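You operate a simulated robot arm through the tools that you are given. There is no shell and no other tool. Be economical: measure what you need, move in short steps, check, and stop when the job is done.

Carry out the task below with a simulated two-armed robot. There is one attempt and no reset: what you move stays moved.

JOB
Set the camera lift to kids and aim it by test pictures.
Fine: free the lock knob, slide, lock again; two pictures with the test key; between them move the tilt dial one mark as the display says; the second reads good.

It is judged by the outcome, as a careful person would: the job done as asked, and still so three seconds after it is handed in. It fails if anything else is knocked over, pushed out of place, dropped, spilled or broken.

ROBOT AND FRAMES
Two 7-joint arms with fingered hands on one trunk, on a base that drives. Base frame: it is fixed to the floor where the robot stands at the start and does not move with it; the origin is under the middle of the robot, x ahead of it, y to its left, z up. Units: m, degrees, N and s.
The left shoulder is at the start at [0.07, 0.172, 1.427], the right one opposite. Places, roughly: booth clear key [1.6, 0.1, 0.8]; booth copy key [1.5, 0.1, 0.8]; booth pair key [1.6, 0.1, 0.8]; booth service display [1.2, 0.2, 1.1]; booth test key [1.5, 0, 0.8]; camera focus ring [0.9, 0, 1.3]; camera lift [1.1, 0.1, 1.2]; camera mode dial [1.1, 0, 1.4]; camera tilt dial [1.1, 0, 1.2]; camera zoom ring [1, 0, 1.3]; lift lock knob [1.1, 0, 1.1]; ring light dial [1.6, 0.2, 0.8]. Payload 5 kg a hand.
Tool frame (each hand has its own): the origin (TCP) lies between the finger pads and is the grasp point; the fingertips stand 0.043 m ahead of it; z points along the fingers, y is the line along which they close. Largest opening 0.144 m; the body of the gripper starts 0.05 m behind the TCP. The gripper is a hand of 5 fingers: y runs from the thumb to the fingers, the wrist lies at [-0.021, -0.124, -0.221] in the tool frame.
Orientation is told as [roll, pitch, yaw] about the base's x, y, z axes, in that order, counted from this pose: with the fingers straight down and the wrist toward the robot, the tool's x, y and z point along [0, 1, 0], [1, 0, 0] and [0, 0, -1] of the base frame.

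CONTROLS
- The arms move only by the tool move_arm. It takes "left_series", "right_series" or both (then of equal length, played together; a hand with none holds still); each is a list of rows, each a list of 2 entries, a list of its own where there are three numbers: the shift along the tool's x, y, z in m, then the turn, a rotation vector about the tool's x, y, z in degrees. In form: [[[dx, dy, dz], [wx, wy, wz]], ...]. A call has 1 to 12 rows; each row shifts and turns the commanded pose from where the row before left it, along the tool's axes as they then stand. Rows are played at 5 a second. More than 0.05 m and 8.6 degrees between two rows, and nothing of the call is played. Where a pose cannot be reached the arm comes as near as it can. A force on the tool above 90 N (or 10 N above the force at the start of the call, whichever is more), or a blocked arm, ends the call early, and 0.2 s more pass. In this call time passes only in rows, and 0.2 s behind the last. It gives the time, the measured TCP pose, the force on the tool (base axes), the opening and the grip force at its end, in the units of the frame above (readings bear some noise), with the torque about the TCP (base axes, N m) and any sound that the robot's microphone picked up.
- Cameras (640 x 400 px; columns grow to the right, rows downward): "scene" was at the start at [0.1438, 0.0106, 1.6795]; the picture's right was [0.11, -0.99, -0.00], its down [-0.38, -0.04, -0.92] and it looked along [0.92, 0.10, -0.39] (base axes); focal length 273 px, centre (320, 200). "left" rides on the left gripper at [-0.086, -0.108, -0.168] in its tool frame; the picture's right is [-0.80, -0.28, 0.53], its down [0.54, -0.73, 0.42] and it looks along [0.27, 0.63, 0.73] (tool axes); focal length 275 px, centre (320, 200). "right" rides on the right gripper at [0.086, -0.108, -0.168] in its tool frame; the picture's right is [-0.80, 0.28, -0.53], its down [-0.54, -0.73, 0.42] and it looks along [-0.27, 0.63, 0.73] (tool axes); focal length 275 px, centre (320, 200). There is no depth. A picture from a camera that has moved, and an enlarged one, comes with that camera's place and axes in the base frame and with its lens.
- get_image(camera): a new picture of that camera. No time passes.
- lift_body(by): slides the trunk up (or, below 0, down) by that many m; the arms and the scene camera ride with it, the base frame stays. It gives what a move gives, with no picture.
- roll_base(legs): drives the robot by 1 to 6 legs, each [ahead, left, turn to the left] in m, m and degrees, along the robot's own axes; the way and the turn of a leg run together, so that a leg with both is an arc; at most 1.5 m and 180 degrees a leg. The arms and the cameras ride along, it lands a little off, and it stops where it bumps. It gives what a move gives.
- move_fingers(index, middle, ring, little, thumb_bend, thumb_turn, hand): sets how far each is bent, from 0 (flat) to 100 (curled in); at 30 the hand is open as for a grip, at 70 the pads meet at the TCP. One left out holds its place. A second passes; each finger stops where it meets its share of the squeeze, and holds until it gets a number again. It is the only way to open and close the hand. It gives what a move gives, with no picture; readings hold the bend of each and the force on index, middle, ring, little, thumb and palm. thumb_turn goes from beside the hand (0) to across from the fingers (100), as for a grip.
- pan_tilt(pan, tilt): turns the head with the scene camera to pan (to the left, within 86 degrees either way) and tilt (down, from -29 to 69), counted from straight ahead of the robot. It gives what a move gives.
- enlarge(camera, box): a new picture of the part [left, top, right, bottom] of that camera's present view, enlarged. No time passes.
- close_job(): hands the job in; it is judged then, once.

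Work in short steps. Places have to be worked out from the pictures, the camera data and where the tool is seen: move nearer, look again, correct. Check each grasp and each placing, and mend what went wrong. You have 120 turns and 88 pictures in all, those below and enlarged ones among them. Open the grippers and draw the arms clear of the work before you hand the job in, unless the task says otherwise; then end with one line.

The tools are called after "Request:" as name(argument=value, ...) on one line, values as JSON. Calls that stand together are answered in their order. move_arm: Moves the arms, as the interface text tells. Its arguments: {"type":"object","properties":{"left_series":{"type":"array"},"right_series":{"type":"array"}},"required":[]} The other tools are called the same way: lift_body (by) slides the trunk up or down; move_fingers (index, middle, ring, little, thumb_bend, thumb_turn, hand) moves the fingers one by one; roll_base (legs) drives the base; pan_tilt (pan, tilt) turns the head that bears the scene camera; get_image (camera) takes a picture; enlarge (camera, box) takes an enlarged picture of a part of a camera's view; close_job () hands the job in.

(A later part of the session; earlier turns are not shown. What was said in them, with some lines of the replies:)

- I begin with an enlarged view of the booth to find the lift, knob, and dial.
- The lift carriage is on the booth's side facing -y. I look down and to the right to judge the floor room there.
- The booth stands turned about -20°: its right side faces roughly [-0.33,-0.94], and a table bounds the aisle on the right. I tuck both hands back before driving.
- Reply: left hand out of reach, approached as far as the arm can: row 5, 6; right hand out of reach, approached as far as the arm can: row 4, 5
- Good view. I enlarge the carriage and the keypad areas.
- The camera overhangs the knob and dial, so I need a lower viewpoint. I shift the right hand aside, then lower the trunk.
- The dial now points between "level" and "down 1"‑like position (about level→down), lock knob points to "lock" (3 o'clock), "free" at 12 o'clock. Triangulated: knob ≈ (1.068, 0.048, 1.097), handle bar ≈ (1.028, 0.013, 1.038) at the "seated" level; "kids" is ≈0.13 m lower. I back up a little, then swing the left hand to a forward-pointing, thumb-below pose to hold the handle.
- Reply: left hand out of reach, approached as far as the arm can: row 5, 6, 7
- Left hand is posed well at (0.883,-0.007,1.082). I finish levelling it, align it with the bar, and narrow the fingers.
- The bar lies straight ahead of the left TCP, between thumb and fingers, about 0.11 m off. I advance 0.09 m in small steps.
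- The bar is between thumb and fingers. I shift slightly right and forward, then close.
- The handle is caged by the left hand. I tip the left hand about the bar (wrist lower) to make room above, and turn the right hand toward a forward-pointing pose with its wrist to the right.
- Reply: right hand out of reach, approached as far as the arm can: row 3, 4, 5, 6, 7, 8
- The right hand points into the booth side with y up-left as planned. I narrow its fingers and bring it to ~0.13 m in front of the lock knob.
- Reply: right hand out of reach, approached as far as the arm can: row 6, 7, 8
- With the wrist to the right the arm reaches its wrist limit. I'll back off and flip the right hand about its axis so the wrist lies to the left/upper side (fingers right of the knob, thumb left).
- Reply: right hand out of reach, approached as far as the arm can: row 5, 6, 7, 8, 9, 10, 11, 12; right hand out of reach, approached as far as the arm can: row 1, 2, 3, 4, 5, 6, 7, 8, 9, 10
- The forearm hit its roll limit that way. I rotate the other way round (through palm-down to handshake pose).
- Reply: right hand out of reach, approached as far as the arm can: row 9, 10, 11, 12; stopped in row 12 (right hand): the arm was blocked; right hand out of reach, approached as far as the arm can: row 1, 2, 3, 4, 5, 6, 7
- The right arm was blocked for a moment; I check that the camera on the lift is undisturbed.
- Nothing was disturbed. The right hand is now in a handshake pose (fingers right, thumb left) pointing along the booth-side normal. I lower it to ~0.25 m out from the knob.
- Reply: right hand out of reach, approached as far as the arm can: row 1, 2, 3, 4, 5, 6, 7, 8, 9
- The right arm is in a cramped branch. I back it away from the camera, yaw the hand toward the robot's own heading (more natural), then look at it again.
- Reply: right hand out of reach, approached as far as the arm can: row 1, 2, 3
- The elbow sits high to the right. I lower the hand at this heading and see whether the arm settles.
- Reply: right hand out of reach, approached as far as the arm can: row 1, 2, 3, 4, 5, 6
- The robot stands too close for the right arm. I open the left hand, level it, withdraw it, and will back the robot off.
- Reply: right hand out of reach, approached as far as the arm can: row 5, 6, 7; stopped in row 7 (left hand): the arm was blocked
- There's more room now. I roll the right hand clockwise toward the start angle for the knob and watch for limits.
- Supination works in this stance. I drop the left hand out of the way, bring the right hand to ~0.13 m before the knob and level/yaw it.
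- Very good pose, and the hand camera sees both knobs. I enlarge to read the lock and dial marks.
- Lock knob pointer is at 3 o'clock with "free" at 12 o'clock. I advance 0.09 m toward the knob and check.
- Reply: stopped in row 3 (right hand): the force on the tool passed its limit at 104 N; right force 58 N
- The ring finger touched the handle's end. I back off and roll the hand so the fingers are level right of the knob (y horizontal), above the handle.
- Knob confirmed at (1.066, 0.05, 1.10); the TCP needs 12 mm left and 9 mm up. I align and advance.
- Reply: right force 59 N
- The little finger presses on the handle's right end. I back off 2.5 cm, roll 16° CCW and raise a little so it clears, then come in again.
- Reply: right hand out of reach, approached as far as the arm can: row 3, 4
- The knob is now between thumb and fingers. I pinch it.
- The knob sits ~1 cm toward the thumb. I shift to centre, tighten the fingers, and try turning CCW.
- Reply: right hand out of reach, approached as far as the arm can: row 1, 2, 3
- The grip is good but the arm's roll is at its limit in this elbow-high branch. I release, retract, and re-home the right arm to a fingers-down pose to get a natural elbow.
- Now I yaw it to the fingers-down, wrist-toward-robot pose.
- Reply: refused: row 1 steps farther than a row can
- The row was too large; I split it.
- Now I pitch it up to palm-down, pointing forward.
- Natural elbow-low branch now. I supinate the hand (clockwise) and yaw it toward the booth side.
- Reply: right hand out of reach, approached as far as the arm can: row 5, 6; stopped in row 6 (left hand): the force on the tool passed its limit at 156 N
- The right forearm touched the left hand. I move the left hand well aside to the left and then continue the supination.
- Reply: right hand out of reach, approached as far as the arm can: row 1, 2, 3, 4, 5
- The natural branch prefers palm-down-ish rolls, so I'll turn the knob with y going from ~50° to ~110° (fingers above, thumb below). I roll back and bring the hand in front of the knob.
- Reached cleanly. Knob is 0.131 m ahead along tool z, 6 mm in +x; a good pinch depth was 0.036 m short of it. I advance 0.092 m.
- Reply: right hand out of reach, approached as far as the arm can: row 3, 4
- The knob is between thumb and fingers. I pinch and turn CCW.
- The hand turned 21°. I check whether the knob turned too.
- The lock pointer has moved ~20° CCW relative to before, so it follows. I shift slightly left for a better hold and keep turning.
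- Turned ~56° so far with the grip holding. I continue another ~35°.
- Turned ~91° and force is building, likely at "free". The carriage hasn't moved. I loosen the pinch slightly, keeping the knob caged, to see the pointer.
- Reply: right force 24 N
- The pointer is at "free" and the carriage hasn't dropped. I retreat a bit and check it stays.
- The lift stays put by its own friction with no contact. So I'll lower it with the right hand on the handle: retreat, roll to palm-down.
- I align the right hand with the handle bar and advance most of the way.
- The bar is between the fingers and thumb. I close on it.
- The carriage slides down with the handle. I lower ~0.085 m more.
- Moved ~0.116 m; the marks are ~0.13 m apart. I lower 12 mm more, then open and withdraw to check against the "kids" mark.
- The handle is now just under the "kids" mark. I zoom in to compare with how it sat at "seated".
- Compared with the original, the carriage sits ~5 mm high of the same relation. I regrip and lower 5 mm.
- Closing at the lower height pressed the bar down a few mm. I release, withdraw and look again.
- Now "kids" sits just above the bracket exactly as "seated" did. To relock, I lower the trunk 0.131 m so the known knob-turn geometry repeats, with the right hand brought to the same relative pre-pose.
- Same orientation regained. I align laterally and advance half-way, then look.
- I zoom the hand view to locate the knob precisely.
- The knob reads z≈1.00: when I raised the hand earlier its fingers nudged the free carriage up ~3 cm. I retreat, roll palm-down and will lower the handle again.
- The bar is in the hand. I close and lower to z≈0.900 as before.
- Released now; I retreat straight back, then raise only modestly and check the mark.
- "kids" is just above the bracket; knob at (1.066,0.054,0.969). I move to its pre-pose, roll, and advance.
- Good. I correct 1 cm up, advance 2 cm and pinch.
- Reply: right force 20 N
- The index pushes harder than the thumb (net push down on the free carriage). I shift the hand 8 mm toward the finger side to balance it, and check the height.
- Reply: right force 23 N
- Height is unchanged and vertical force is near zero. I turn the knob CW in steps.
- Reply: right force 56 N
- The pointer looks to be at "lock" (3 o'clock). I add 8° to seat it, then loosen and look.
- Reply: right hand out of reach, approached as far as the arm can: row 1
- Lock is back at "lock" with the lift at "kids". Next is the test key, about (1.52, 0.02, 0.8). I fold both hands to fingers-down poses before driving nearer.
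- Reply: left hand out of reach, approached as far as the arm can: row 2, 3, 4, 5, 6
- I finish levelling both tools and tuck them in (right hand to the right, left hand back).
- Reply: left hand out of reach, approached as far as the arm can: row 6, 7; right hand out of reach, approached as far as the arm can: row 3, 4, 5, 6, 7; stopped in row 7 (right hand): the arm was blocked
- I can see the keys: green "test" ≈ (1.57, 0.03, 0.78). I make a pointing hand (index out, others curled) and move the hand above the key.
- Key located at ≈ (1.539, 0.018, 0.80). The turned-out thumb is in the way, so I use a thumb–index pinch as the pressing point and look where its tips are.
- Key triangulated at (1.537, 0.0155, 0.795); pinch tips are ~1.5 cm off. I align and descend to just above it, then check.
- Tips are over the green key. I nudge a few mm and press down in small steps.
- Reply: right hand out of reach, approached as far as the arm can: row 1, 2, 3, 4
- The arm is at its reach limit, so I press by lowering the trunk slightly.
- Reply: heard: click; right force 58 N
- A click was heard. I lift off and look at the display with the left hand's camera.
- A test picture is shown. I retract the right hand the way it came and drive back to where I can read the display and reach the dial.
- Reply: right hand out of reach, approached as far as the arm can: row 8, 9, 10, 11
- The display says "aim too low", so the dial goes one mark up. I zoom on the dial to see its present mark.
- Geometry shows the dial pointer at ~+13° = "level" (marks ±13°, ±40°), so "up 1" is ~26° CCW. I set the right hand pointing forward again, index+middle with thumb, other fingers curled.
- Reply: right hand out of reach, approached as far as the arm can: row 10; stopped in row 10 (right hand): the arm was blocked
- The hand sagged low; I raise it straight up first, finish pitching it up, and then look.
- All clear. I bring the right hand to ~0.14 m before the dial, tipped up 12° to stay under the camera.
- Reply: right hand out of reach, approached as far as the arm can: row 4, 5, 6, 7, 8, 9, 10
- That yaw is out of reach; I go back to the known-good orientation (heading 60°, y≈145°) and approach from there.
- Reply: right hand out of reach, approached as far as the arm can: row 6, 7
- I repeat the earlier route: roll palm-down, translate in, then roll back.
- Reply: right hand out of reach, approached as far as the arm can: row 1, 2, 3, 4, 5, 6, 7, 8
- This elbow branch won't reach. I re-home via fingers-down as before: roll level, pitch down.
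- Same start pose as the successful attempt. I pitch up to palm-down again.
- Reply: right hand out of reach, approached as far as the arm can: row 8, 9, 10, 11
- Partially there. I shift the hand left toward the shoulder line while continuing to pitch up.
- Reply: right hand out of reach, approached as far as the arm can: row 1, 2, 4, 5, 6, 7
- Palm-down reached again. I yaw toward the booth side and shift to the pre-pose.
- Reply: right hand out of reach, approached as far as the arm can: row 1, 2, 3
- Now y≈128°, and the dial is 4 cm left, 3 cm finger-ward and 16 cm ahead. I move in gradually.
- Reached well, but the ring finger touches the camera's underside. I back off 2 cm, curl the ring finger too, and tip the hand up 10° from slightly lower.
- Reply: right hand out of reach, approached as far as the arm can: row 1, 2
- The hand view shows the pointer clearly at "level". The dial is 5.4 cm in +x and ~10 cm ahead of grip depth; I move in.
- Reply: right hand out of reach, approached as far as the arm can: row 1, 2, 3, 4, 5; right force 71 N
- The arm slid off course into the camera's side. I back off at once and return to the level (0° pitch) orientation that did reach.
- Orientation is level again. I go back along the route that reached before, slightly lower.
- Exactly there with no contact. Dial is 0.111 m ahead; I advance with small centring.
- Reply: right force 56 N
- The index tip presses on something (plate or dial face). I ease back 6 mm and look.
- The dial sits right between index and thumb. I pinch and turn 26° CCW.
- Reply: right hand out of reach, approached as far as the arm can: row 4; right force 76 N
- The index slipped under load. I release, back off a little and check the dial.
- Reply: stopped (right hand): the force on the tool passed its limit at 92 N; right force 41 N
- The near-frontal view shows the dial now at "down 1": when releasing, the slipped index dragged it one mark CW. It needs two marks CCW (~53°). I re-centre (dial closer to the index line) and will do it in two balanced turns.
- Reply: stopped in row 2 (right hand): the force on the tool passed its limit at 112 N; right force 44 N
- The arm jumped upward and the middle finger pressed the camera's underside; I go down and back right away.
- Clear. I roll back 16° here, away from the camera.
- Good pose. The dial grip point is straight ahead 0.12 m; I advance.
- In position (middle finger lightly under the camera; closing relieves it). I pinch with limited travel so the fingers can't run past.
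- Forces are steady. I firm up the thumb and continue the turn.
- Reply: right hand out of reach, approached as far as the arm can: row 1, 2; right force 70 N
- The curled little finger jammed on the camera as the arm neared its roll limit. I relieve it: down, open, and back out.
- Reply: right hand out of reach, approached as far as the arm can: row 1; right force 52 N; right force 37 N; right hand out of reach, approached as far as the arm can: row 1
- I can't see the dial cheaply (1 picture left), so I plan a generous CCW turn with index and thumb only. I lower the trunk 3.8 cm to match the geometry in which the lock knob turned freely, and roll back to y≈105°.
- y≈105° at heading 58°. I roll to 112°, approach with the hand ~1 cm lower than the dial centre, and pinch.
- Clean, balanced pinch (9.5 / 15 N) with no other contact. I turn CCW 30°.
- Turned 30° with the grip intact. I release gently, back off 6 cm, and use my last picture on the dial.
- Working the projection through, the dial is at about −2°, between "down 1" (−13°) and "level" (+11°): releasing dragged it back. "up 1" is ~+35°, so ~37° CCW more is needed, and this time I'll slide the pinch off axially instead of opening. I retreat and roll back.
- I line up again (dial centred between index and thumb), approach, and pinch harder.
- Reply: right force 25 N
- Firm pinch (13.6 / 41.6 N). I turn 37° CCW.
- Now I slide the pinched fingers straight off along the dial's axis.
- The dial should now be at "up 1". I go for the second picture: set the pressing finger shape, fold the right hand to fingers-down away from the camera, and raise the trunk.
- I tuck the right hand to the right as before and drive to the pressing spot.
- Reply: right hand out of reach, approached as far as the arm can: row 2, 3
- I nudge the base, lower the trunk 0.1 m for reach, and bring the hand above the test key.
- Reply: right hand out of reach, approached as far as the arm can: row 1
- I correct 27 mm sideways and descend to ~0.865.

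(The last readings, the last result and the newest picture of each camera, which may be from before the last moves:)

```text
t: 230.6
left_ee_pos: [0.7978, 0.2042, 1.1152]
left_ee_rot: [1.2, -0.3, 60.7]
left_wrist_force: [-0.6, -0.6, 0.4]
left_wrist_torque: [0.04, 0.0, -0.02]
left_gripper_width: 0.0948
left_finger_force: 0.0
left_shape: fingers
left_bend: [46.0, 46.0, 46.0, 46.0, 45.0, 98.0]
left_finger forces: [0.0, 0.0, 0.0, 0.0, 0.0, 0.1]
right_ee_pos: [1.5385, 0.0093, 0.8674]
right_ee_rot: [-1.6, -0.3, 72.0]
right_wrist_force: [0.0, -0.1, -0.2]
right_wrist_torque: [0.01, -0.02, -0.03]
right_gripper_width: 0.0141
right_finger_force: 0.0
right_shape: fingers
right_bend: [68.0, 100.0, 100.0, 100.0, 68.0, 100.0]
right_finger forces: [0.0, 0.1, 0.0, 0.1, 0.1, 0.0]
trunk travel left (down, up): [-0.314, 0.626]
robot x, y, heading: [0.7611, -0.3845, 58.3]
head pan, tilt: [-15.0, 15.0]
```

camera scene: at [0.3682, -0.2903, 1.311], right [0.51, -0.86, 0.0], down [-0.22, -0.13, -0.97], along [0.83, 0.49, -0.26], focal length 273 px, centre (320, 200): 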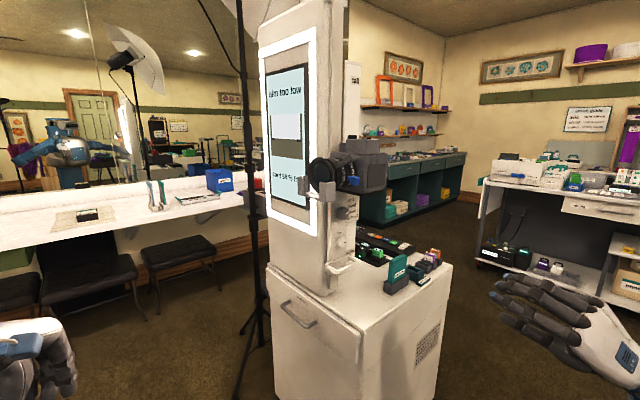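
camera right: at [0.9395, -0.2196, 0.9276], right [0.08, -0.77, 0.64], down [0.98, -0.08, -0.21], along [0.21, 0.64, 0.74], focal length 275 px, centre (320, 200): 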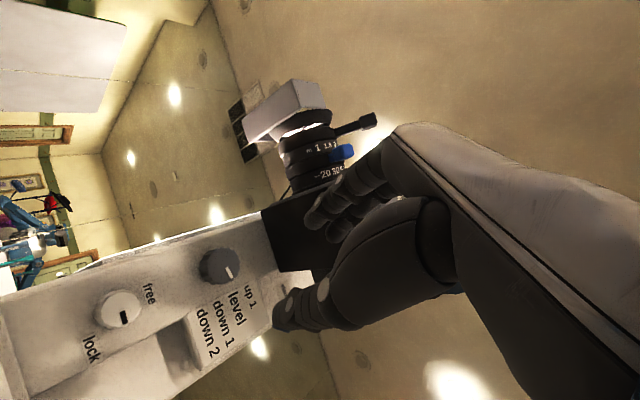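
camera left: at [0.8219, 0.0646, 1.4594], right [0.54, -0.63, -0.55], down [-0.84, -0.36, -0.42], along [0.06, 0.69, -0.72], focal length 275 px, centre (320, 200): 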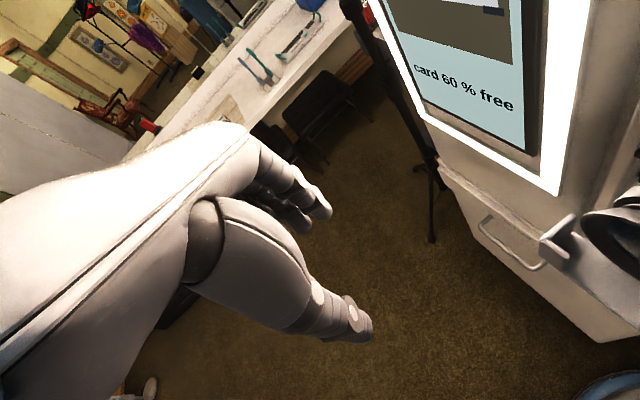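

Over the key. I press down in small steps to the earlier click depth.

Request:
move_arm(right_series=[[[0.002, 0.001, 0.012], [0, 0, 0]], [[0, 0, 0.007], [0, 0, 0]], [[0, 0, 0.005], [0, 0, 0]], [[0, 0, 0.004], [0, 0, 0]], [[0, 0, 0.003], [0, 0, 0]]])

```text
t: 231.8
left_ee_pos: [0.7971, 0.2047, 1.1175]
left_ee_rot: [1.2, -0.4, 60.8]
left_wrist_force: [0.3, 0.6, 0.3]
left_wrist_torque: [0.0, 0.0, 0.01]
left_gripper_width: 0.0945
left_finger_force: 0.1
left_shape: fingers
left_bend: [46.0, 46.0, 46.0, 46.0, 45.0, 98.0]
left_finger forces: [0.1, 0.1, 0.1, 0.0, 0.1, 0.0]
right_ee_pos: [1.5377, 0.0123, 0.842]
right_ee_rot: [-1.7, -0.7, 71.9]
right_wrist_force: [10.4, 3.9, 33.0]
right_wrist_torque: [0.67, -0.18, -0.19]
right_gripper_width: 0.012
right_finger_force: 16.2
right_shape: fingers
right_bend: [69.0, 100.0, 100.0, 100.0, 68.0, 100.0]
right_finger forces: [33.1, 0.1, 0.0, 0.1, 0.0, 0.0]
trunk travel left (down, up): [-0.314, 0.626]
robot x, y, heading: [0.7619, -0.383, 58.1]
head pan, tilt: [-15.0, 15.0]
heard: click
```

Click heard. I lift off, withdraw clear of the booth, and open the hand.

Request:
move_arm(right_series=[[[0, 0, -0.04], [0, 0, 0]], [[0, 0, -0.045], [0, 0, 0]], [[0, 0, -0.045], [0, 0, 0]], [[-0.006, -0.022, -0.039], [0, 0, 0]], [[-0.006, -0.022, -0.039], [0, 0, 0]], [[-0.006, -0.022, -0.039], [0, 0, 0]], [[-0.006, -0.022, -0.039], [0, 0, 0]], [[-0.006, -0.022, -0.039], [0, 0, 0]], [[-0.006, -0.022, -0.039], [0, 0, 0]], [[0, -0.022, -0.039], [0, 0, 0]], [[0, -0.03, 0], [0, 0, 0]]])

Request:
roll_base(legs=[[0, 0, -12], [-0.34, 0.365, 0]])

Request:
move_fingers(hand="right", index=30, middle=30, ring=30, little=30, thumb_bend=30)

Request:
move_fingers(hand="left", index=30, middle=30, ring=30, little=30, thumb_bend=30)

```text
t: 234.2
left_ee_pos: [0.7992, 0.2066, 1.1145]
left_ee_rot: [1.1, -0.2, 60.8]
left_wrist_force: [-0.2, 1.0, 0.9]
left_wrist_torque: [-0.01, 0.01, -0.02]
left_gripper_width: 0.0947
left_finger_force: 0.2
left_shape: fingers
left_bend: [46.0, 46.0, 46.0, 46.0, 45.0, 98.0]
left_finger forces: [0.0, 0.0, 0.0, 0.1, 0.1, 0.1]
right_ee_pos: [1.5548, -0.1238, 1.1879]
right_ee_rot: [3.1, -6.7, 74.9]
right_wrist_force: [0.3, 0.6, 0.5]
right_wrist_torque: [-0.02, 0.04, -0.02]
right_gripper_width: 0.0142
right_finger_force: 0.0
right_shape: fingers
right_bend: [68.0, 100.0, 100.0, 100.0, 68.0, 100.0]
right_finger forces: [0.1, 0.0, 0.0, 0.1, 0.1, 0.0]
right hand out of reach, approached as far as the arm can: row 3, 5, 6, 7, 8, 9, 10, 11
trunk travel left (down, up): [-0.314, 0.626]
robot x, y, heading: [0.7607, -0.3864, 58.0]
head pan, tilt: [-15.0, 15.0]
```

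```text
t: 237.8
left_ee_pos: [0.429, 0.1954, 1.1144]
left_ee_rot: [1.2, -0.3, 48.9]
left_wrist_force: [-0.1, -0.1, -0.1]
left_wrist_torque: [-0.02, 0.0, -0.01]
left_gripper_width: 0.0948
left_finger_force: 0.1
left_shape: fingers
left_bend: [46.0, 46.0, 46.0, 46.0, 45.0, 98.0]
left_finger forces: [0.0, 0.1, 0.0, 0.0, 0.0, 0.0]
right_ee_pos: [1.1003, -0.2833, 1.1902]
right_ee_rot: [3.1, -6.7, 63.0]
right_wrist_force: [0.4, -0.3, 0.5]
right_wrist_torque: [0.01, 0.01, 0.01]
right_gripper_width: 0.0141
right_finger_force: 0.1
right_shape: fingers
right_bend: [68.0, 100.0, 100.0, 100.0, 68.0, 100.0]
right_finger forces: [0.1, 0.0, 0.1, 0.0, 0.0, 0.0]
trunk travel left (down, up): [-0.314, 0.626]
robot x, y, heading: [0.2706, -0.3738, 45.9]
head pan, tilt: [-15.0, 15.0]
```

```text
t: 238.8
left_ee_pos: [0.4293, 0.1967, 1.1145]
left_ee_rot: [1.1, -0.3, 48.9]
left_wrist_force: [-0.1, -0.2, -0.3]
left_wrist_torque: [-0.02, 0.0, 0.0]
left_gripper_width: 0.0945
left_finger_force: 0.1
left_shape: fingers
left_bend: [46.0, 46.0, 46.0, 46.0, 45.0, 98.0]
left_finger forces: [0.1, 0.0, 0.0, 0.0, 0.0, 0.0]
right_ee_pos: [1.0997, -0.2843, 1.1899]
right_ee_rot: [3.1, -6.6, 63.0]
right_wrist_force: [-0.4, -0.6, -0.1]
right_wrist_torque: [0.04, -0.02, 0.0]
right_gripper_width: 0.1493
right_finger_force: 0.0
right_shape: fingers
right_bend: [30.0, 30.0, 30.0, 30.0, 30.0, 96.0]
right_finger forces: [0.0, 0.1, 0.0, 0.1, 0.1, 0.0]
trunk travel left (down, up): [-0.314, 0.626]
robot x, y, heading: [0.2702, -0.3723, 46.1]
head pan, tilt: [-15.0, 15.0]
```

```text
t: 239.8
left_ee_pos: [0.4284, 0.1958, 1.1156]
left_ee_rot: [1.3, -0.3, 48.8]
left_wrist_force: [0.4, 0.3, -0.3]
left_wrist_torque: [0.02, 0.0, 0.03]
left_gripper_width: 0.1489
left_finger_force: 0.1
left_shape: fingers
left_bend: [30.0, 30.0, 30.0, 30.0, 30.0, 98.0]
left_finger forces: [0.1, 0.0, 0.0, 0.0, 0.1, 0.1]
right_ee_pos: [1.0998, -0.2843, 1.1893]
right_ee_rot: [3.1, -6.7, 63.0]
right_wrist_force: [0.4, 0.0, -0.7]
right_wrist_torque: [0.02, -0.01, 0.02]
right_gripper_width: 0.1496
right_finger_force: 0.2
right_shape: fingers
right_bend: [30.0, 30.0, 30.0, 30.0, 30.0, 96.0]
right_finger forces: [0.0, 0.0, 0.0, 0.0, 0.0, 0.1]
trunk travel left (down, up): [-0.314, 0.626]
robot x, y, heading: [0.2685, -0.3749, 46.2]
head pan, tilt: [-15.0, 15.0]
```

Both arms are clear and both hands are open. I have no pictures left to read the display with, so I hand the job in.

Request:
close_job()

```text
The job is handed in.
```

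The lift is at "kids" and locked again, and the test key clicked for both pictures, but I could not confirm that the second one reads "good". The first picture read "aim too low". While I was turning the dial it slipped down one mark before I turned it back up toward "up 1". I had no pictures left to check its final mark or the display, or whether the lift moved when my fingers pressed hard against the camera (up to about 112 N) after locking.
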